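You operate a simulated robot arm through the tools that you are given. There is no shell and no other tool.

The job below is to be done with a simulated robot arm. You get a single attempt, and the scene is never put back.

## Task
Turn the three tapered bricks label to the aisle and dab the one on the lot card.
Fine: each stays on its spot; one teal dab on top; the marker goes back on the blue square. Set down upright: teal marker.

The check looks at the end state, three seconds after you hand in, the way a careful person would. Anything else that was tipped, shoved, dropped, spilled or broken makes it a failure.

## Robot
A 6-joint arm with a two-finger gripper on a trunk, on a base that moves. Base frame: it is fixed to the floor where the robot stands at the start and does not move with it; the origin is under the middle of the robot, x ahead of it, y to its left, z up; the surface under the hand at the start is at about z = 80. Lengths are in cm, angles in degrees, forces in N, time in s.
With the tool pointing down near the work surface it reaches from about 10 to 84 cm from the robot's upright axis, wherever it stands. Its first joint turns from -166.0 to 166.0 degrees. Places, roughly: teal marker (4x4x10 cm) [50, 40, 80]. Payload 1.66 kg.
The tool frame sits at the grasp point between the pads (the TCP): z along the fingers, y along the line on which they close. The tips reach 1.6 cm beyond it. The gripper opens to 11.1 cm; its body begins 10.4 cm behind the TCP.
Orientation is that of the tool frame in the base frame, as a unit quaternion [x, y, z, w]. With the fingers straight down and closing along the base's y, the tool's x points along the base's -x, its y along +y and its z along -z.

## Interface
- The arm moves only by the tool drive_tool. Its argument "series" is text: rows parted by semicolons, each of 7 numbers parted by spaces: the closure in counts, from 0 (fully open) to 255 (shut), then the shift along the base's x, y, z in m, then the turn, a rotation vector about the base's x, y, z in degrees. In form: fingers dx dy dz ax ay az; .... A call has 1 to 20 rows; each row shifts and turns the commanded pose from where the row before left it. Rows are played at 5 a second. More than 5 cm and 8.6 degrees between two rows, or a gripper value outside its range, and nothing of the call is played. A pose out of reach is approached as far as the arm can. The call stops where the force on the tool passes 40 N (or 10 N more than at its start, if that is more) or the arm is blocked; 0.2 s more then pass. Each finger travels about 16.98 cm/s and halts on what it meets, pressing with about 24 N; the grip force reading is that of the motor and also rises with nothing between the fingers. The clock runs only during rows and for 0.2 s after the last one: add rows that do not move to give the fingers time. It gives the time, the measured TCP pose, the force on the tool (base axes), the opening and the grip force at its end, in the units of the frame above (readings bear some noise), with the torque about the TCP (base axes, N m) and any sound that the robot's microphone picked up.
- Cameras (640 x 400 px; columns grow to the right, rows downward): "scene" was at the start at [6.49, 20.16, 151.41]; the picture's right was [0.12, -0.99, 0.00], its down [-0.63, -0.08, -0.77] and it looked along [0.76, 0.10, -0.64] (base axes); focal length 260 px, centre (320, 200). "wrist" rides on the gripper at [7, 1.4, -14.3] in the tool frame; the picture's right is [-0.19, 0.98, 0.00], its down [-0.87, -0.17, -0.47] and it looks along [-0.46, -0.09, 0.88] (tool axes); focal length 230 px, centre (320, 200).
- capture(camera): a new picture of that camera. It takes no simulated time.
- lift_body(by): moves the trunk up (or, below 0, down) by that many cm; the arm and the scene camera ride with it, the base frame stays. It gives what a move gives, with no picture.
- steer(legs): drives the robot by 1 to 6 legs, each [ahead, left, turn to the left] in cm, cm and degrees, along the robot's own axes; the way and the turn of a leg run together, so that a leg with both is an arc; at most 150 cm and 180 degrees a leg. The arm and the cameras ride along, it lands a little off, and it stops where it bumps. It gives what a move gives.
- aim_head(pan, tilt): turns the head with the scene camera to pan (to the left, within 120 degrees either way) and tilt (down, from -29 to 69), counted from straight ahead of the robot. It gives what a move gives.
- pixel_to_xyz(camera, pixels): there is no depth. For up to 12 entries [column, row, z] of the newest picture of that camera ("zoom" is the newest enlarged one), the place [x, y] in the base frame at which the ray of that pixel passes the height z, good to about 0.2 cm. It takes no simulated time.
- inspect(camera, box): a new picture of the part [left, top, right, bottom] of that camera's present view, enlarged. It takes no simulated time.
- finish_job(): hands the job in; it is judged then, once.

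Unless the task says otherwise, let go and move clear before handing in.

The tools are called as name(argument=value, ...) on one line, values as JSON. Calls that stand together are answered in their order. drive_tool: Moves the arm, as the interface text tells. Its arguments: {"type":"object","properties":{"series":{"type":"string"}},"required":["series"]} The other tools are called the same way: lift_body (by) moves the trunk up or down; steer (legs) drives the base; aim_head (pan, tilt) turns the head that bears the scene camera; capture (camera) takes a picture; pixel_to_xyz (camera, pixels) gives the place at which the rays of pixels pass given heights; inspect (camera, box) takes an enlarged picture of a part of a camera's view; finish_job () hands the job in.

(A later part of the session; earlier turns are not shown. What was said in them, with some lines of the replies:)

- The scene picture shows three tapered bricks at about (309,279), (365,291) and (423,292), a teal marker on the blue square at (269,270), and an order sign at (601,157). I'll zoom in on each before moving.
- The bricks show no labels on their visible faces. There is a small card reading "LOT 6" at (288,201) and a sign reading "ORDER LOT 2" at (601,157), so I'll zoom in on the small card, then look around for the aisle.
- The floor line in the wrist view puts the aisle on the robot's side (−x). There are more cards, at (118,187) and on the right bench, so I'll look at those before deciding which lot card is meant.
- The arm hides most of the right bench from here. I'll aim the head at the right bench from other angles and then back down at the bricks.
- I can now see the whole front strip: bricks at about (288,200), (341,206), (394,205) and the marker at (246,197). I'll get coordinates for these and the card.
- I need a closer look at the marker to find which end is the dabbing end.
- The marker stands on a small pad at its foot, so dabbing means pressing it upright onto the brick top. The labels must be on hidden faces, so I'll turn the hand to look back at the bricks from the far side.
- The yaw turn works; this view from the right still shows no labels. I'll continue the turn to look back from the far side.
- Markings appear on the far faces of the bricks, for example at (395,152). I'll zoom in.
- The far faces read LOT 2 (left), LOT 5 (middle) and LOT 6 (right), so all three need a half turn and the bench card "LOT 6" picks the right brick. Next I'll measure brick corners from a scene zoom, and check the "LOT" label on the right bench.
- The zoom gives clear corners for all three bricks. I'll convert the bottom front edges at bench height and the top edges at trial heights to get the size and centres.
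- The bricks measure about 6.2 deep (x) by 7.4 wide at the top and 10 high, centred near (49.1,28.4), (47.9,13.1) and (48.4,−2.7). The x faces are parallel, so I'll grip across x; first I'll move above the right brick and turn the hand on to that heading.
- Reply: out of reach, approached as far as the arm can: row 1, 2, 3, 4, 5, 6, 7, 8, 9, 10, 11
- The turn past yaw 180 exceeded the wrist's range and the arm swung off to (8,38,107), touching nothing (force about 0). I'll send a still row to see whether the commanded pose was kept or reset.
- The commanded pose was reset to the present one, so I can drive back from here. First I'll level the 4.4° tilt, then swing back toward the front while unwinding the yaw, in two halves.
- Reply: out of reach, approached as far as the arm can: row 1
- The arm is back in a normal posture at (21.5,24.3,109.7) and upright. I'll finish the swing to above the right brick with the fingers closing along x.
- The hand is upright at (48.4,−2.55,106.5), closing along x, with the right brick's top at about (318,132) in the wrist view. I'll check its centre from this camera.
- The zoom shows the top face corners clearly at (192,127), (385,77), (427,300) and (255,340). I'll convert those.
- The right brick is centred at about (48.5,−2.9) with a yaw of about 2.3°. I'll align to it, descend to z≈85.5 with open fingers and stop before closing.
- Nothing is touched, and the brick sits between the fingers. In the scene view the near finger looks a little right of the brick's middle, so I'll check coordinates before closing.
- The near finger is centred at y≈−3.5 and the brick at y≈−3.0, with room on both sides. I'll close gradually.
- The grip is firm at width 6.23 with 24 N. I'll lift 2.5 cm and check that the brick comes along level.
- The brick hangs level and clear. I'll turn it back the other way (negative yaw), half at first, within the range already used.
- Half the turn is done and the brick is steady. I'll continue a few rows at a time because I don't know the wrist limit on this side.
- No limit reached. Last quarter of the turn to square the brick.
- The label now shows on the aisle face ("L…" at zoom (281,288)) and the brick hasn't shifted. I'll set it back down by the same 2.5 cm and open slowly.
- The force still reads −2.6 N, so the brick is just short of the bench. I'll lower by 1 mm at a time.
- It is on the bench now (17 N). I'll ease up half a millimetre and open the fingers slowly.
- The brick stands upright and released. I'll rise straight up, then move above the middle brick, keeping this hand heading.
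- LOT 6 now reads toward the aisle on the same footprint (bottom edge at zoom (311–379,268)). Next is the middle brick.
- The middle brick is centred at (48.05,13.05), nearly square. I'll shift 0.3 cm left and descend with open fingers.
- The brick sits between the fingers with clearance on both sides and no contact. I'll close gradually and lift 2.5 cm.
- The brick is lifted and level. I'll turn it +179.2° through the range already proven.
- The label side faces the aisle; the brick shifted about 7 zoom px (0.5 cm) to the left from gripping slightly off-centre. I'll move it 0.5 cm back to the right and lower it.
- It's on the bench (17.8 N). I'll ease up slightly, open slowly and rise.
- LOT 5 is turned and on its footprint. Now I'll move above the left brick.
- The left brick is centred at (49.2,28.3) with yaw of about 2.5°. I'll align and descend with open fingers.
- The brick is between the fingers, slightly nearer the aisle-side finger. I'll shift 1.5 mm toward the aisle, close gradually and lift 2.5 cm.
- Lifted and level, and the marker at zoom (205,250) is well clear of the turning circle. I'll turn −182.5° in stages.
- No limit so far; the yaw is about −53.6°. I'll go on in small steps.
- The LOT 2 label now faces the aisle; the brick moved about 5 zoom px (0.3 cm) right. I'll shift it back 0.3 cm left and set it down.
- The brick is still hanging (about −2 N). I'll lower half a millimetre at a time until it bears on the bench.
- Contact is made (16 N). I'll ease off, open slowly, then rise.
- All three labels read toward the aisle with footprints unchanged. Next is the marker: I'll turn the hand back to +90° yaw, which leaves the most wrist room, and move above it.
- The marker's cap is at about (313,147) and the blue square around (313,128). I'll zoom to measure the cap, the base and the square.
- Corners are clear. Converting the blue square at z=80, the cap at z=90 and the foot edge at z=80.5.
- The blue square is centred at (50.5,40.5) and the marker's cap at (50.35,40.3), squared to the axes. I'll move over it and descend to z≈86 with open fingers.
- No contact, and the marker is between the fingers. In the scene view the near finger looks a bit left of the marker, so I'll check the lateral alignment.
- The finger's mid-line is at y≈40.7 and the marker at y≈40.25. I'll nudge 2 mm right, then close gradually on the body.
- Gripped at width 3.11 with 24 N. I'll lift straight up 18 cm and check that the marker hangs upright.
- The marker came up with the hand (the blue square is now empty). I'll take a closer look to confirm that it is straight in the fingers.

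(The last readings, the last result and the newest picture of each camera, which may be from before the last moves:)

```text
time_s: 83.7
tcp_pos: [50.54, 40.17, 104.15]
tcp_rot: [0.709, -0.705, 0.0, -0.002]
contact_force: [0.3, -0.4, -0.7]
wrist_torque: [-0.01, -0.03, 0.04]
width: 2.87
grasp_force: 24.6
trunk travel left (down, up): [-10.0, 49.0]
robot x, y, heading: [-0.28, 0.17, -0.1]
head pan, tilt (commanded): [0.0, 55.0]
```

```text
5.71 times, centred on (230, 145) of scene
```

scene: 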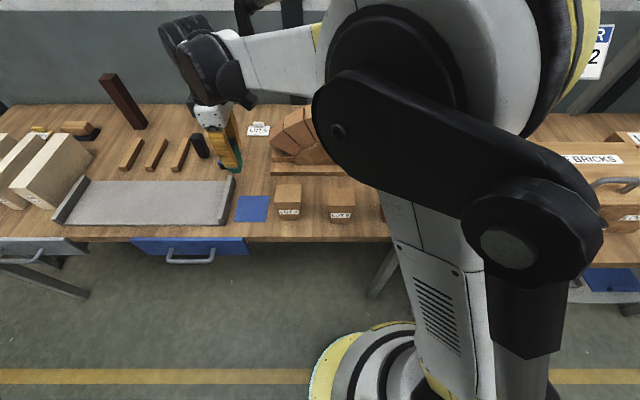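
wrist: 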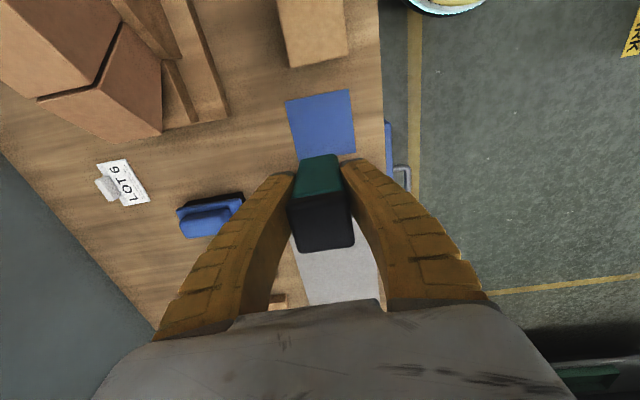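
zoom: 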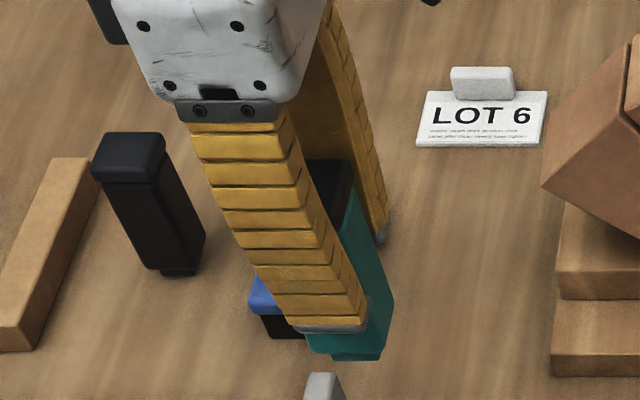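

The marker's edge in the scene zoom runs along the vertical direction (slope about 0.33 against 0.36 expected), so it hangs essentially upright. I'll carry it over to LOT 6 at this height.

drive_tool(series="230 -0.00123 -0.02 0 0 0 0; 230 -0.00123 -0.02873 0 0 0 0; 230 -0.00123 -0.02873 0 0 0 0; 230 -0.00123 -0.02873 0 0 0 0; 230 -0.00123 -0.02873 0 0 0 0; 230 -0.00123 -0.02873 0 0 0 0; 230 -0.00123 -0.02873 0 0 0 0; 230 -0.00123 -0.02873 0 0 0 0; 230 -0.00123 -0.02873 0 0 0 0; 230 -0.00123 -0.02873 0 0 0 0; 230 -0.00123 -0.02873 0 0 0 0; 230 -0.00123 -0.02873 0 0 0 0; 230 -0.00123 -0.02873 0 0 0 0; 230 -0.00123 -0.02873 0 0 0 0; 230 -0.00123 -0.02873 0 0 0 0; 230 0 -0.00878 0 0 0 0; 230 0 0 0 0 0 0; 230 0 0 0 0 0 0")

capture(camera="wrist")

capture(camera="scene")

inspect(camera="scene", box=[350, 110, 470, 230])

```text
time_s: 87.5
tcp_pos: [48.82, -2.89, 104.02]
tcp_rot: [0.709, -0.705, -0.001, -0.003]
contact_force: [-0.1, 0.3, -2.2]
wrist_torque: [-0.01, 0.02, -0.01]
width: 2.84
grasp_force: 24.1
trunk travel left (down, up): [-10.0, 49.0]
robot x, y, heading: [0.25, 0.08, -0.1]
head pan, tilt (commanded): [0.0, 55.0]
```

```text
taken
```

wrist: 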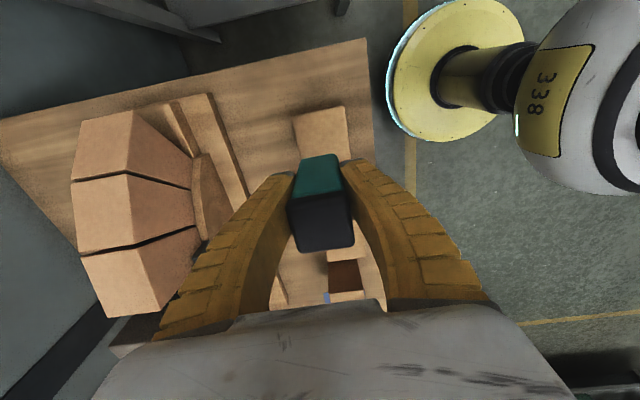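

```text
taken
```

scene: 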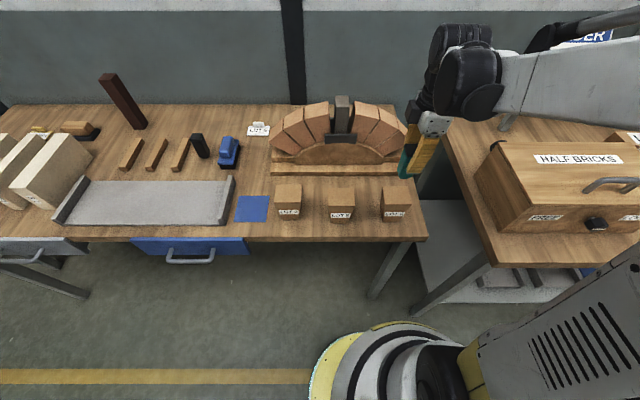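

```text
3.33 times, centred on (410, 170) of scene
```

zoom: 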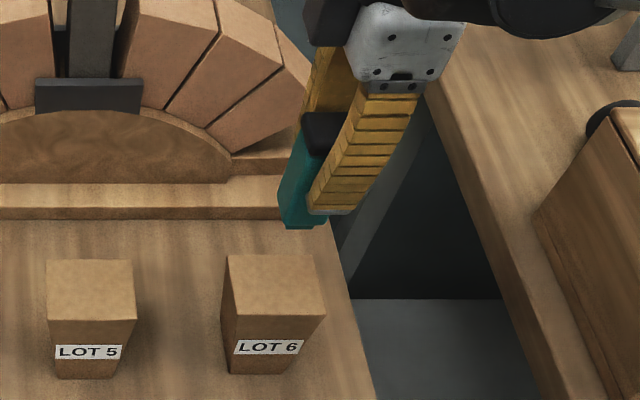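

The marker is upright over the right side. I'll locate the LOT 6 top face precisely from this zoom before lowering.

pixel_to_xyz(camera="zoom", pixels=[[227, 256, 90], [313, 253, 90], [326, 316, 90], [235, 320, 90], [283, 226, 98], [326, 228, 98], [305, 229, 98]])

pixel_to_xyz(camera="wrist", pixels=[[294, 116, 90], [342, 105, 90], [349, 155, 90], [297, 162, 98.5], [341, 155, 98.5], [287, 207, 108], [348, 195, 108], [355, 246, 108], [297, 252, 108]])

```text
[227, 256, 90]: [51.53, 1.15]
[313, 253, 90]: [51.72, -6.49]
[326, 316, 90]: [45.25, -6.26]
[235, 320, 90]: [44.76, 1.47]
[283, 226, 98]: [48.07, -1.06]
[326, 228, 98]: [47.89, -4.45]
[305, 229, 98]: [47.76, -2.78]
```

```text
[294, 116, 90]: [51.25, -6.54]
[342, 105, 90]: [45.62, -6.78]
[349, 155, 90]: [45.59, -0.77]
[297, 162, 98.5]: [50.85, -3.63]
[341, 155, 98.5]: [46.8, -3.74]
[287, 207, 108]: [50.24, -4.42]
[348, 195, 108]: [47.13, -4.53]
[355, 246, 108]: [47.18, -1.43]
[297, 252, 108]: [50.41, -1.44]
```

The marker foot is over the brick's middle (brick top centre about (48.4,−2.6), marker about (48.7,−2.9)). I'll lower 7 cm, stopping about 1 cm above the top.

drive_tool(series="230 -0.002 0.001 -0.01 0 0 0; 230 0 0 -0.02 0 0 0; 230 0 0 -0.02 0 0 0; 230 0 0 -0.01 0 0 0; 230 0 0 -0.01 0 0 0; 230 0 0 0 0 0 0")

inspect(camera="scene", box=[360, 150, 440, 230])

capture(camera="wrist")

```text
time_s: 88.9
tcp_pos: [48.37, -2.89, 97.1]
tcp_rot: [0.709, -0.705, 0.0, -0.002]
contact_force: [0.0, -0.2, -0.5]
wrist_torque: [0.01, 0.04, -0.03]
width: 2.87
grasp_force: 24.4
trunk travel left (down, up): [-10.0, 49.0]
robot x, y, heading: [0.27, 0.39, -0.2]
head pan, tilt (commanded): [0.0, 55.0]
```

```text
5.00 times, centred on (400, 190) of scene
```

zoom: 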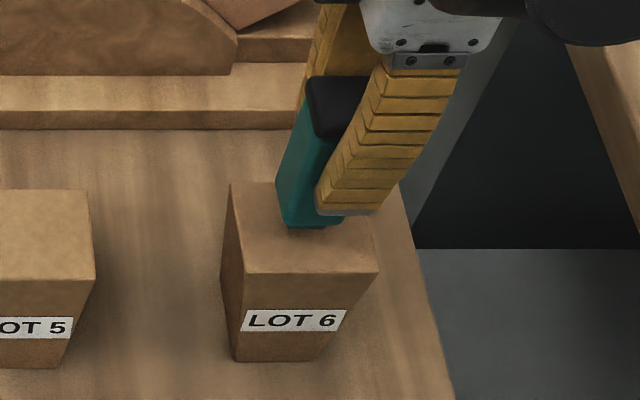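

```text
taken
```

wrist: 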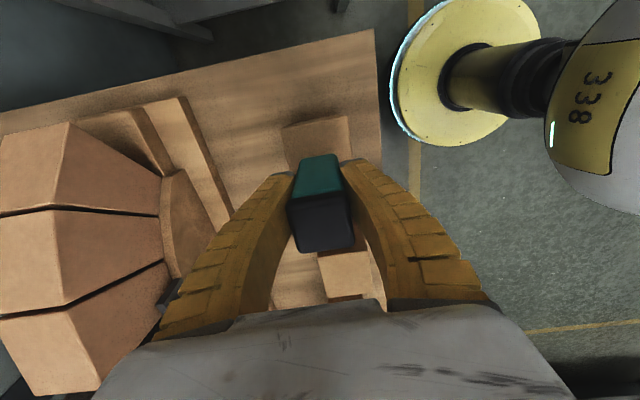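

The foot is just above the top face, near its middle at zoom (305,225). I'll lower 7 mm, then go by millimetres watching the force.

drive_tool(series="230 0 0 -0.004 0 0 0; 230 0 0 -0.003 0 0 0; 230 0 0 0 0 0 0")

drive_tool(series="230 0 0 -0.001 0 0 0; 230 0 0 0 0 0 0")

```text
time_s: 89.7
tcp_pos: [48.49, -2.91, 96.49]
tcp_rot: [0.709, -0.706, -0.001, -0.002]
contact_force: [0.0, -0.3, -1.2]
wrist_torque: [-0.02, 0.02, -0.01]
width: 2.87
grasp_force: 23.8
trunk travel left (down, up): [-10.0, 49.0]
robot x, y, heading: [0.09, 0.04, -0.0]
head pan, tilt (commanded): [0.0, 55.0]
```

```text
time_s: 90.3
tcp_pos: [48.51, -2.8, 96.24]
tcp_rot: [0.709, -0.705, -0.001, -0.002]
contact_force: [0.0, 0.6, -2.1]
wrist_torque: [0.02, 0.01, 0.04]
width: 2.85
grasp_force: 24.2
trunk travel left (down, up): [-10.0, 49.0]
robot x, y, heading: [-0.11, 0.2, 0.2]
head pan, tilt (commanded): [0.0, 55.0]
```

No contact yet (force about −1 to −2 N, just the weight). I'll continue by millimetres.

drive_tool(series="230 0 0 -0.001 0 0 0; 230 0 0 0 0 0 0")

drive_tool(series="230 0 0 -0.001 0 0 0; 230 0 0 0 0 0 0")

```text
time_s: 90.9
tcp_pos: [48.5, -2.82, 96.29]
tcp_rot: [0.709, -0.705, 0.0, -0.002]
contact_force: [-0.1, 0.5, -2.3]
wrist_torque: [0.0, 0.0, 0.02]
width: 2.85
grasp_force: 23.6
trunk travel left (down, up): [-10.0, 49.0]
robot x, y, heading: [-0.11, 0.04, 0.2]
head pan, tilt (commanded): [0.0, 55.0]
```

```text
time_s: 91.5
tcp_pos: [48.47, -2.87, 96.1]
tcp_rot: [0.709, -0.705, 0.0, -0.002]
contact_force: [-0.5, -0.2, -2.2]
wrist_torque: [-0.03, -0.02, 0.02]
width: 2.85
grasp_force: 24.4
trunk travel left (down, up): [-10.0, 49.0]
robot x, y, heading: [0.13, 0.28, -0.1]
head pan, tilt (commanded): [0.0, 55.0]
```

Lowered 8.0 cm in all, still free. Contact should be close, so I'll continue by half millimetres.

drive_tool(series="230 0 0 -0.0007 0 0 0; 230 0 0 0 0 0 0")

drive_tool(series="230 0 0 -0.0007 0 0 0; 230 0 0 0 0 0 0")

inspect(camera="scene", box=[370, 170, 430, 220])

```text
time_s: 92.1
tcp_pos: [48.44, -2.75, 96.11]
tcp_rot: [0.709, -0.705, 0.0, -0.001]
contact_force: [1.6, -0.8, 4.4]
wrist_torque: [-0.05, -0.03, -0.02]
width: 2.94
grasp_force: 24.2
trunk travel left (down, up): [-10.0, 49.0]
robot x, y, heading: [-0.32, 0.1, -0.0]
head pan, tilt (commanded): [0.0, 55.0]
```

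```text
time_s: 92.7
tcp_pos: [48.38, -2.81, 95.93]
tcp_rot: [0.709, -0.705, -0.001, -0.003]
contact_force: [2.8, -0.1, 8.1]
wrist_torque: [0.05, -0.01, 0.0]
width: 3.12
grasp_force: 23.8
trunk travel left (down, up): [-10.0, 49.0]
robot x, y, heading: [0.08, -0.25, 0.0]
head pan, tilt (commanded): [0.0, 55.0]
```

```text
8.00 times, centred on (400, 195) of scene
```

zoom: 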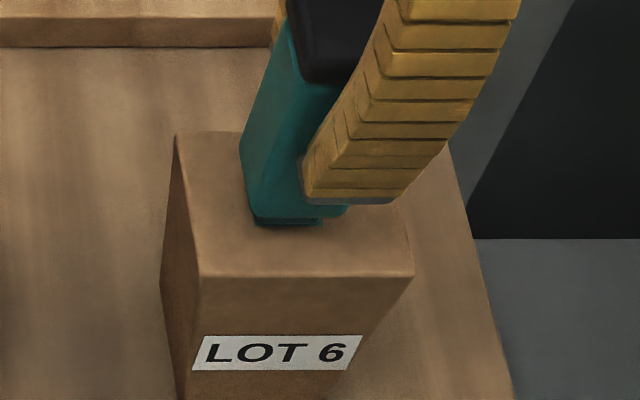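

The pad is pressed on the brick top at about 10 N (+8 N reading), upright. I'll lift straight off and check for the dab.

drive_tool(series="230 0 0 0.005 0 0 0; 230 0 0 0.015 0 0 0; 230 0 0 0.03 0 0 0; 230 0 0 0.0314 0 0 0; 230 0 0 0 0 0 0")

inspect(camera="scene", box=[370, 150, 430, 220])

capture(camera="wrist")

```text
time_s: 93.9
tcp_pos: [48.29, -2.71, 104.23]
tcp_rot: [0.709, -0.706, -0.001, -0.002]
contact_force: [-0.2, -0.8, -1.1]
wrist_torque: [-0.04, -0.01, -0.01]
width: 2.87
grasp_force: 24.2
trunk travel left (down, up): [-10.0, 49.0]
robot x, y, heading: [-0.02, -0.28, 0.1]
head pan, tilt (commanded): [0.0, 55.0]
```

```text
5.71 times, centred on (400, 185) of scene
```

zoom: 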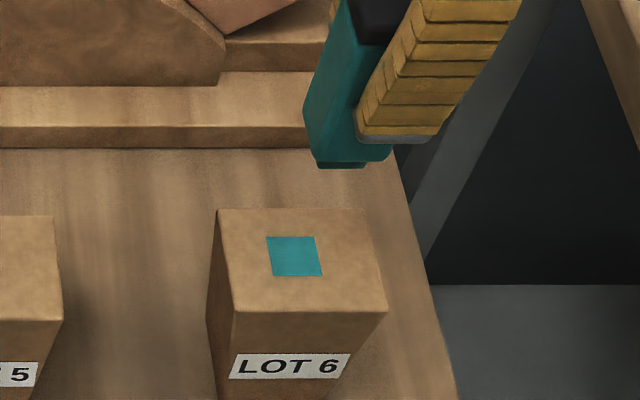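

```text
taken
```

wrist: 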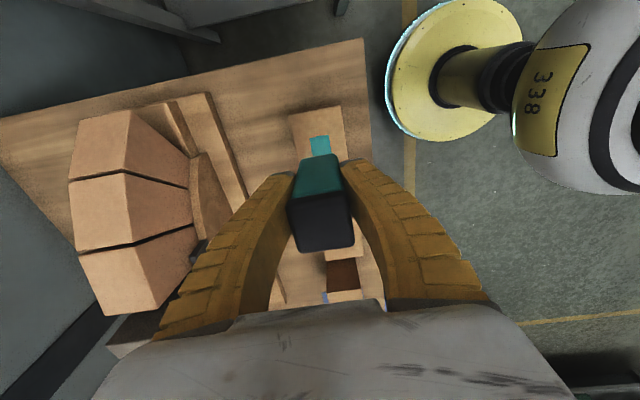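

A single teal dab sits in the middle of LOT 6 (zoom (294,256)). I'll carry the marker back over the blue square along the same path at the same height.

drive_tool(series="230 0.0014 0.0288 0 0 0 0; 230 0.0014 0.0288 0 0 0 0; 230 0.0014 0.0288 0 0 0 0; 230 0.0014 0.0288 0 0 0 0; 230 0.0014 0.0288 0 0 0 0; 230 0.0014 0.0288 0 0 0 0; 230 0.0014 0.0288 0 0 0 0; 230 0.0014 0.0288 0 0 0 0; 230 0.0014 0.0288 0 0 0 0; 230 0.0014 0.0288 0 0 0 0; 230 0.0014 0.0288 0 0 0 0; 230 0.0014 0.0288 0 0 0 0; 230 0.0014 0.0288 0 0 0 0; 230 0.0014 0.0288 0 0 0 0; 230 0.0014 0.0288 0 0 0 0; 230 0 0 0 0 0 0; 230 0 0 0 0 0 0")

capture(camera="wrist")

inspect(camera="scene", box=[190, 90, 310, 230])

```text
time_s: 97.5
tcp_pos: [50.55, 40.33, 104.02]
tcp_rot: [0.708, -0.706, 0.0, -0.002]
contact_force: [0.2, -0.3, -1.0]
wrist_torque: [0.0, -0.01, 0.0]
width: 2.87
grasp_force: 24.2
trunk travel left (down, up): [-10.0, 49.0]
robot x, y, heading: [0.11, -0.06, -0.5]
head pan, tilt (commanded): [0.0, 55.0]
```

```text
taken
```

wrist: 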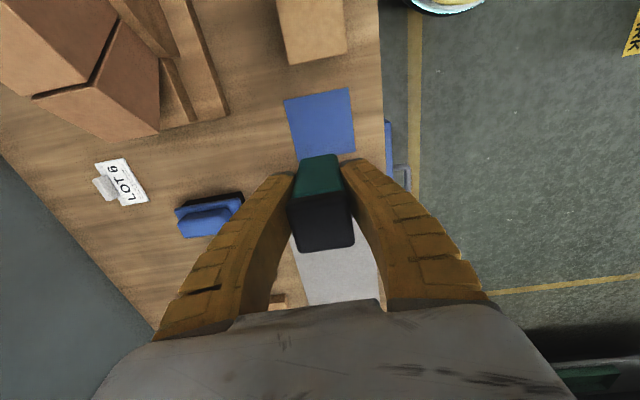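

```text
2.86 times, centred on (250, 160) of scene
```

zoom: 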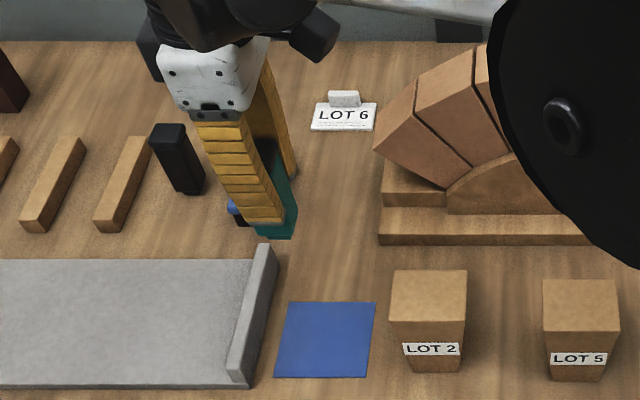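

Back over the empty blue square. I'll lower 17.5 cm, just short of contact.

drive_tool(series="230 0 0 -0.02 0 0 0; 230 0 0 -0.03 0 0 0; 230 0 0 -0.03 0 0 0; 230 0 0 -0.03 0 0 0; 230 0 0 -0.03 0 0 0; 230 0 0 -0.02 0 0 0; 230 0 0 -0.01 0 0 0; 230 0 0 -0.005 0 0 0; 230 0 0 0 0 0 0")

capture(camera="wrist")

inspect(camera="scene", box=[220, 160, 290, 230])

```text
time_s: 99.5
tcp_pos: [50.54, 40.39, 86.54]
tcp_rot: [0.709, -0.705, -0.001, -0.002]
contact_force: [0.1, 0.9, -1.3]
wrist_torque: [-0.04, -0.02, -0.03]
width: 2.87
grasp_force: 23.7
trunk travel left (down, up): [-10.0, 49.0]
robot x, y, heading: [0.12, 0.23, -0.1]
head pan, tilt (commanded): [0.0, 55.0]
```

```text
taken
```

wrist: 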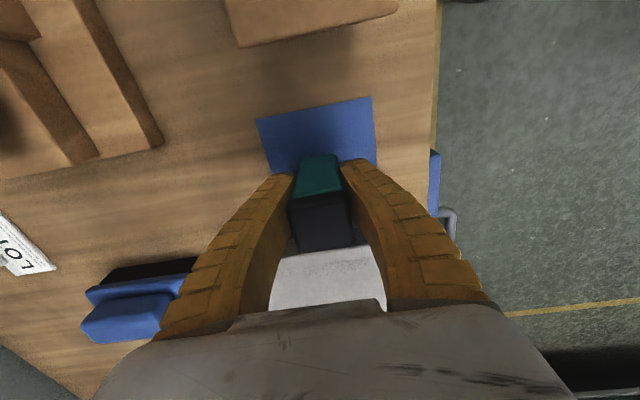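

```text
5.71 times, centred on (255, 195) of scene
```

zoom: 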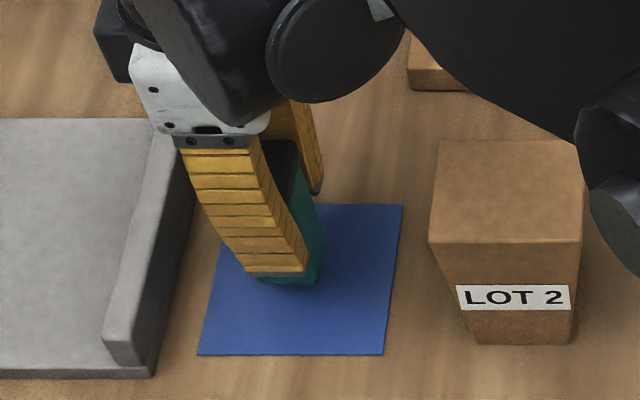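

The foot is just above the middle of the blue square. I'll lower by millimetres until the force rises.

drive_tool(series="230 0 0 -0.002 0 0 0; 230 0 0 -0.001 0 0 0; 230 0 0 0 0 0 0")

drive_tool(series="230 0 0 -0.001 0 0 0; 230 0 0 0 0 0 0")

drive_tool(series="230 0 0 -0.0007 0 0 0; 230 0 0 0 0 0 0")

```text
time_s: 100.3
tcp_pos: [50.6, 40.47, 86.35]
tcp_rot: [0.71, -0.705, 0.0, -0.002]
contact_force: [-0.5, 0.1, -2.2]
wrist_torque: [0.0, -0.03, 0.02]
width: 2.85
grasp_force: 23.7
trunk travel left (down, up): [-10.0, 49.0]
robot x, y, heading: [0.27, -0.42, -0.2]
head pan, tilt (commanded): [0.0, 55.0]
```

```text
time_s: 100.9
tcp_pos: [50.61, 40.49, 86.27]
tcp_rot: [0.709, -0.705, -0.001, -0.002]
contact_force: [-0.4, 0.5, 0.6]
wrist_torque: [0.04, -0.03, 0.01]
width: 2.87
grasp_force: 23.5
trunk travel left (down, up): [-10.0, 49.0]
robot x, y, heading: [0.01, 0.1, 0.0]
head pan, tilt (commanded): [0.0, 55.0]
```

```text
time_s: 101.5
tcp_pos: [50.5, 40.49, 86.19]
tcp_rot: [0.709, -0.706, 0.0, -0.003]
contact_force: [1.8, 1.7, 6.2]
wrist_torque: [0.11, -0.01, -0.01]
width: 3.07
grasp_force: 24.4
trunk travel left (down, up): [-10.0, 49.0]
robot x, y, heading: [0.05, 0.05, 0.3]
head pan, tilt (commanded): [0.0, 55.0]
```

The foot is on the square (6 N), width as at pick-up. I'll open slowly so the marker stays upright.

drive_tool(series="205 0 0 0 0 0 0; 192 0 0 0 0 0 0; 186 0 0 0 0 0 0; 180 0 0 0 0 0 0; 174 0 0 0 0 0 0; 168 0 0 0 0 0 0; 155 0 0 0 0 0 0; 130 0 0 0 0 0 0; 80 0 0 0 0 0 0; 20 0 0 0 0 0 0; 0 0 0 0 0 0 0; 0 0 0 0 0 0 0")

inspect(camera="wrist", box=[220, 130, 420, 280])

inspect(camera="scene", box=[220, 160, 290, 230])

```text
time_s: 104.1
tcp_pos: [50.62, 40.27, 86.2]
tcp_rot: [0.709, -0.706, -0.001, -0.001]
contact_force: [-0.4, 0.1, 0.5]
wrist_torque: [0.0, 0.03, -0.01]
width: 11.07
grasp_force: 0.0
trunk travel left (down, up): [-10.0, 49.0]
robot x, y, heading: [-0.13, -0.16, 0.1]
head pan, tilt (commanded): [0.0, 55.0]
```

```text
2.67 times, centred on (320, 205) of wrist
```

zoom: 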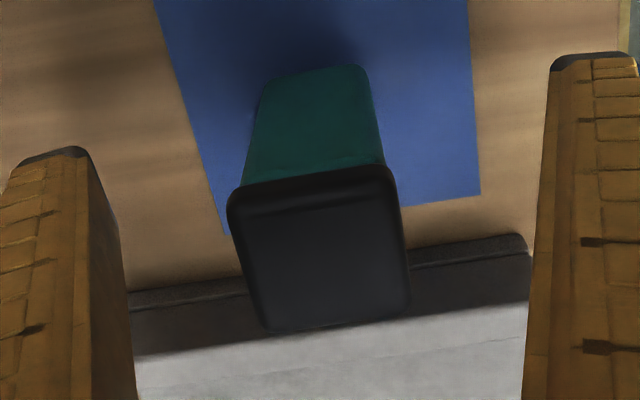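

```text
5.71 times, centred on (255, 195) of scene
```

zoom: 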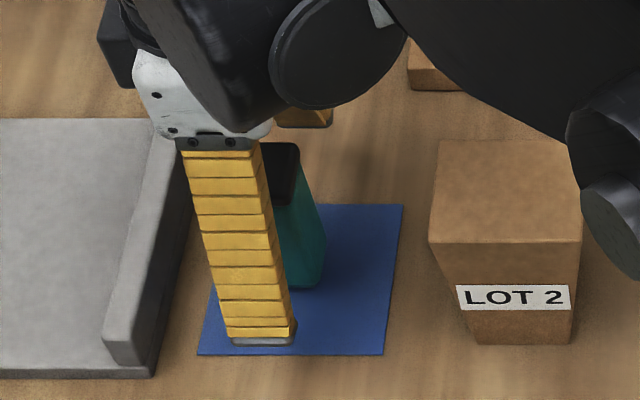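

The marker stands freely on the blue square with the fingers fully open. I'll rise straight up and clear, then check the whole bench.

drive_tool(series="0 0 0 0.01 0 0 0; 0 0 0 0.02 0 0 0; 0 0 0 0.03 0 0 0; 0 0 0 0.03 0 0 0; 0 0 0 0.03 0 0 0; 0 0 0 0.04 0 0 0; 0 0 0 0.04 0 0 0; 0 0 0 0.04 0 0 0; 0 -0.01 -0.03 0.02 0 0 0; 0 -0.01 -0.04 0 0 0 0; 0 -0.01 -0.04 0 0 0 0; 0 -0.01 -0.04 0 0 0 0; 0 -0.01 -0.04 0 0 0 0; 0 -0.01 -0.04 0 0 0 0; 0 0 0 0 0 0 0")

capture(camera="scene")

capture(camera="wrist")

inspect(camera="scene", box=[225, 165, 425, 245])

```text
time_s: 107.3
tcp_pos: [44.33, 17.42, 112.14]
tcp_rot: [0.709, -0.706, 0.0, -0.001]
contact_force: [-0.2, -0.5, 0.1]
wrist_torque: [-0.02, 0.02, -0.02]
width: 11.1
grasp_force: 0.0
trunk travel left (down, up): [-10.0, 49.0]
robot x, y, heading: [-0.12, 0.2, -0.0]
head pan, tilt (commanded): [0.0, 55.0]
```

```text
taken
```

scene: 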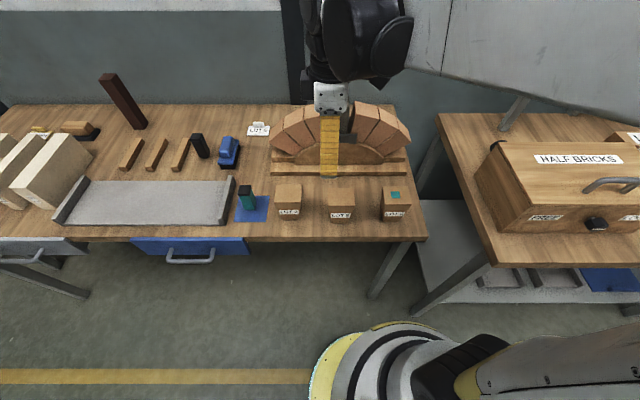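

```text
taken
```

wrist: 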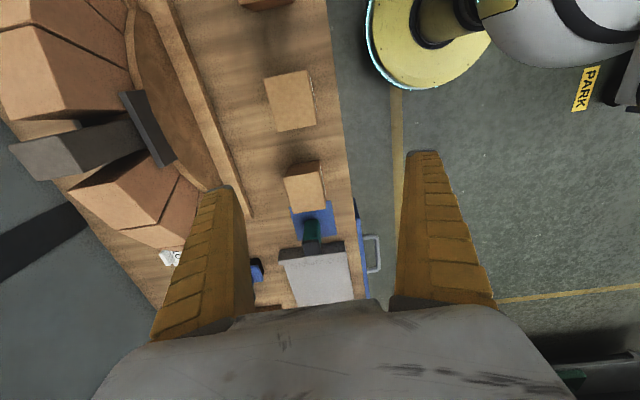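

```text
3.20 times, centred on (325, 205) of scene
```

zoom: 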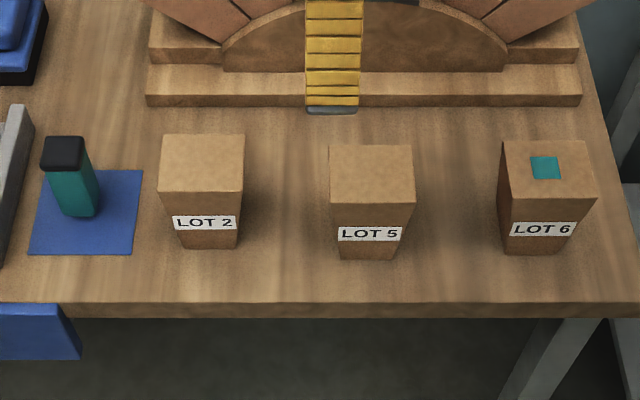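

The final pictures show LOT 2, LOT 5 and LOT 6 facing the aisle on their original spots. There is one teal dab on LOT 6 (zoom (546,167)), the marker stands upright on the blue square (zoom (70,180)), and the hand is clear, so I'm handing in.

finish_job()

```text
The job is handed in.
```

The job is handed in, and I haven't had a result back. In the last pictures, all three tapered bricks have their labels facing the aisle. LOT 6 has one teal dab on top.

- **Bricks:** LOT 2, LOT 5 and LOT 6 each got a half turn and went back on their own spots. I took the aisle to be the robot's side, where the yellow floor line runs.
- **Dab:** I dabbed LOT 6 because the small card on this bench reads "LOT 6". A sign over the next bench reads "ORDER LOT 2"; I took that as a separate order.
- **Marker:** it stands upright on the blue square, and the hand is open and clear of everything.

Early on, one turn went past the wrist's limit and the arm swung off to the left. The force reading stayed near zero, and nothing looked moved in the pictures afterwards.
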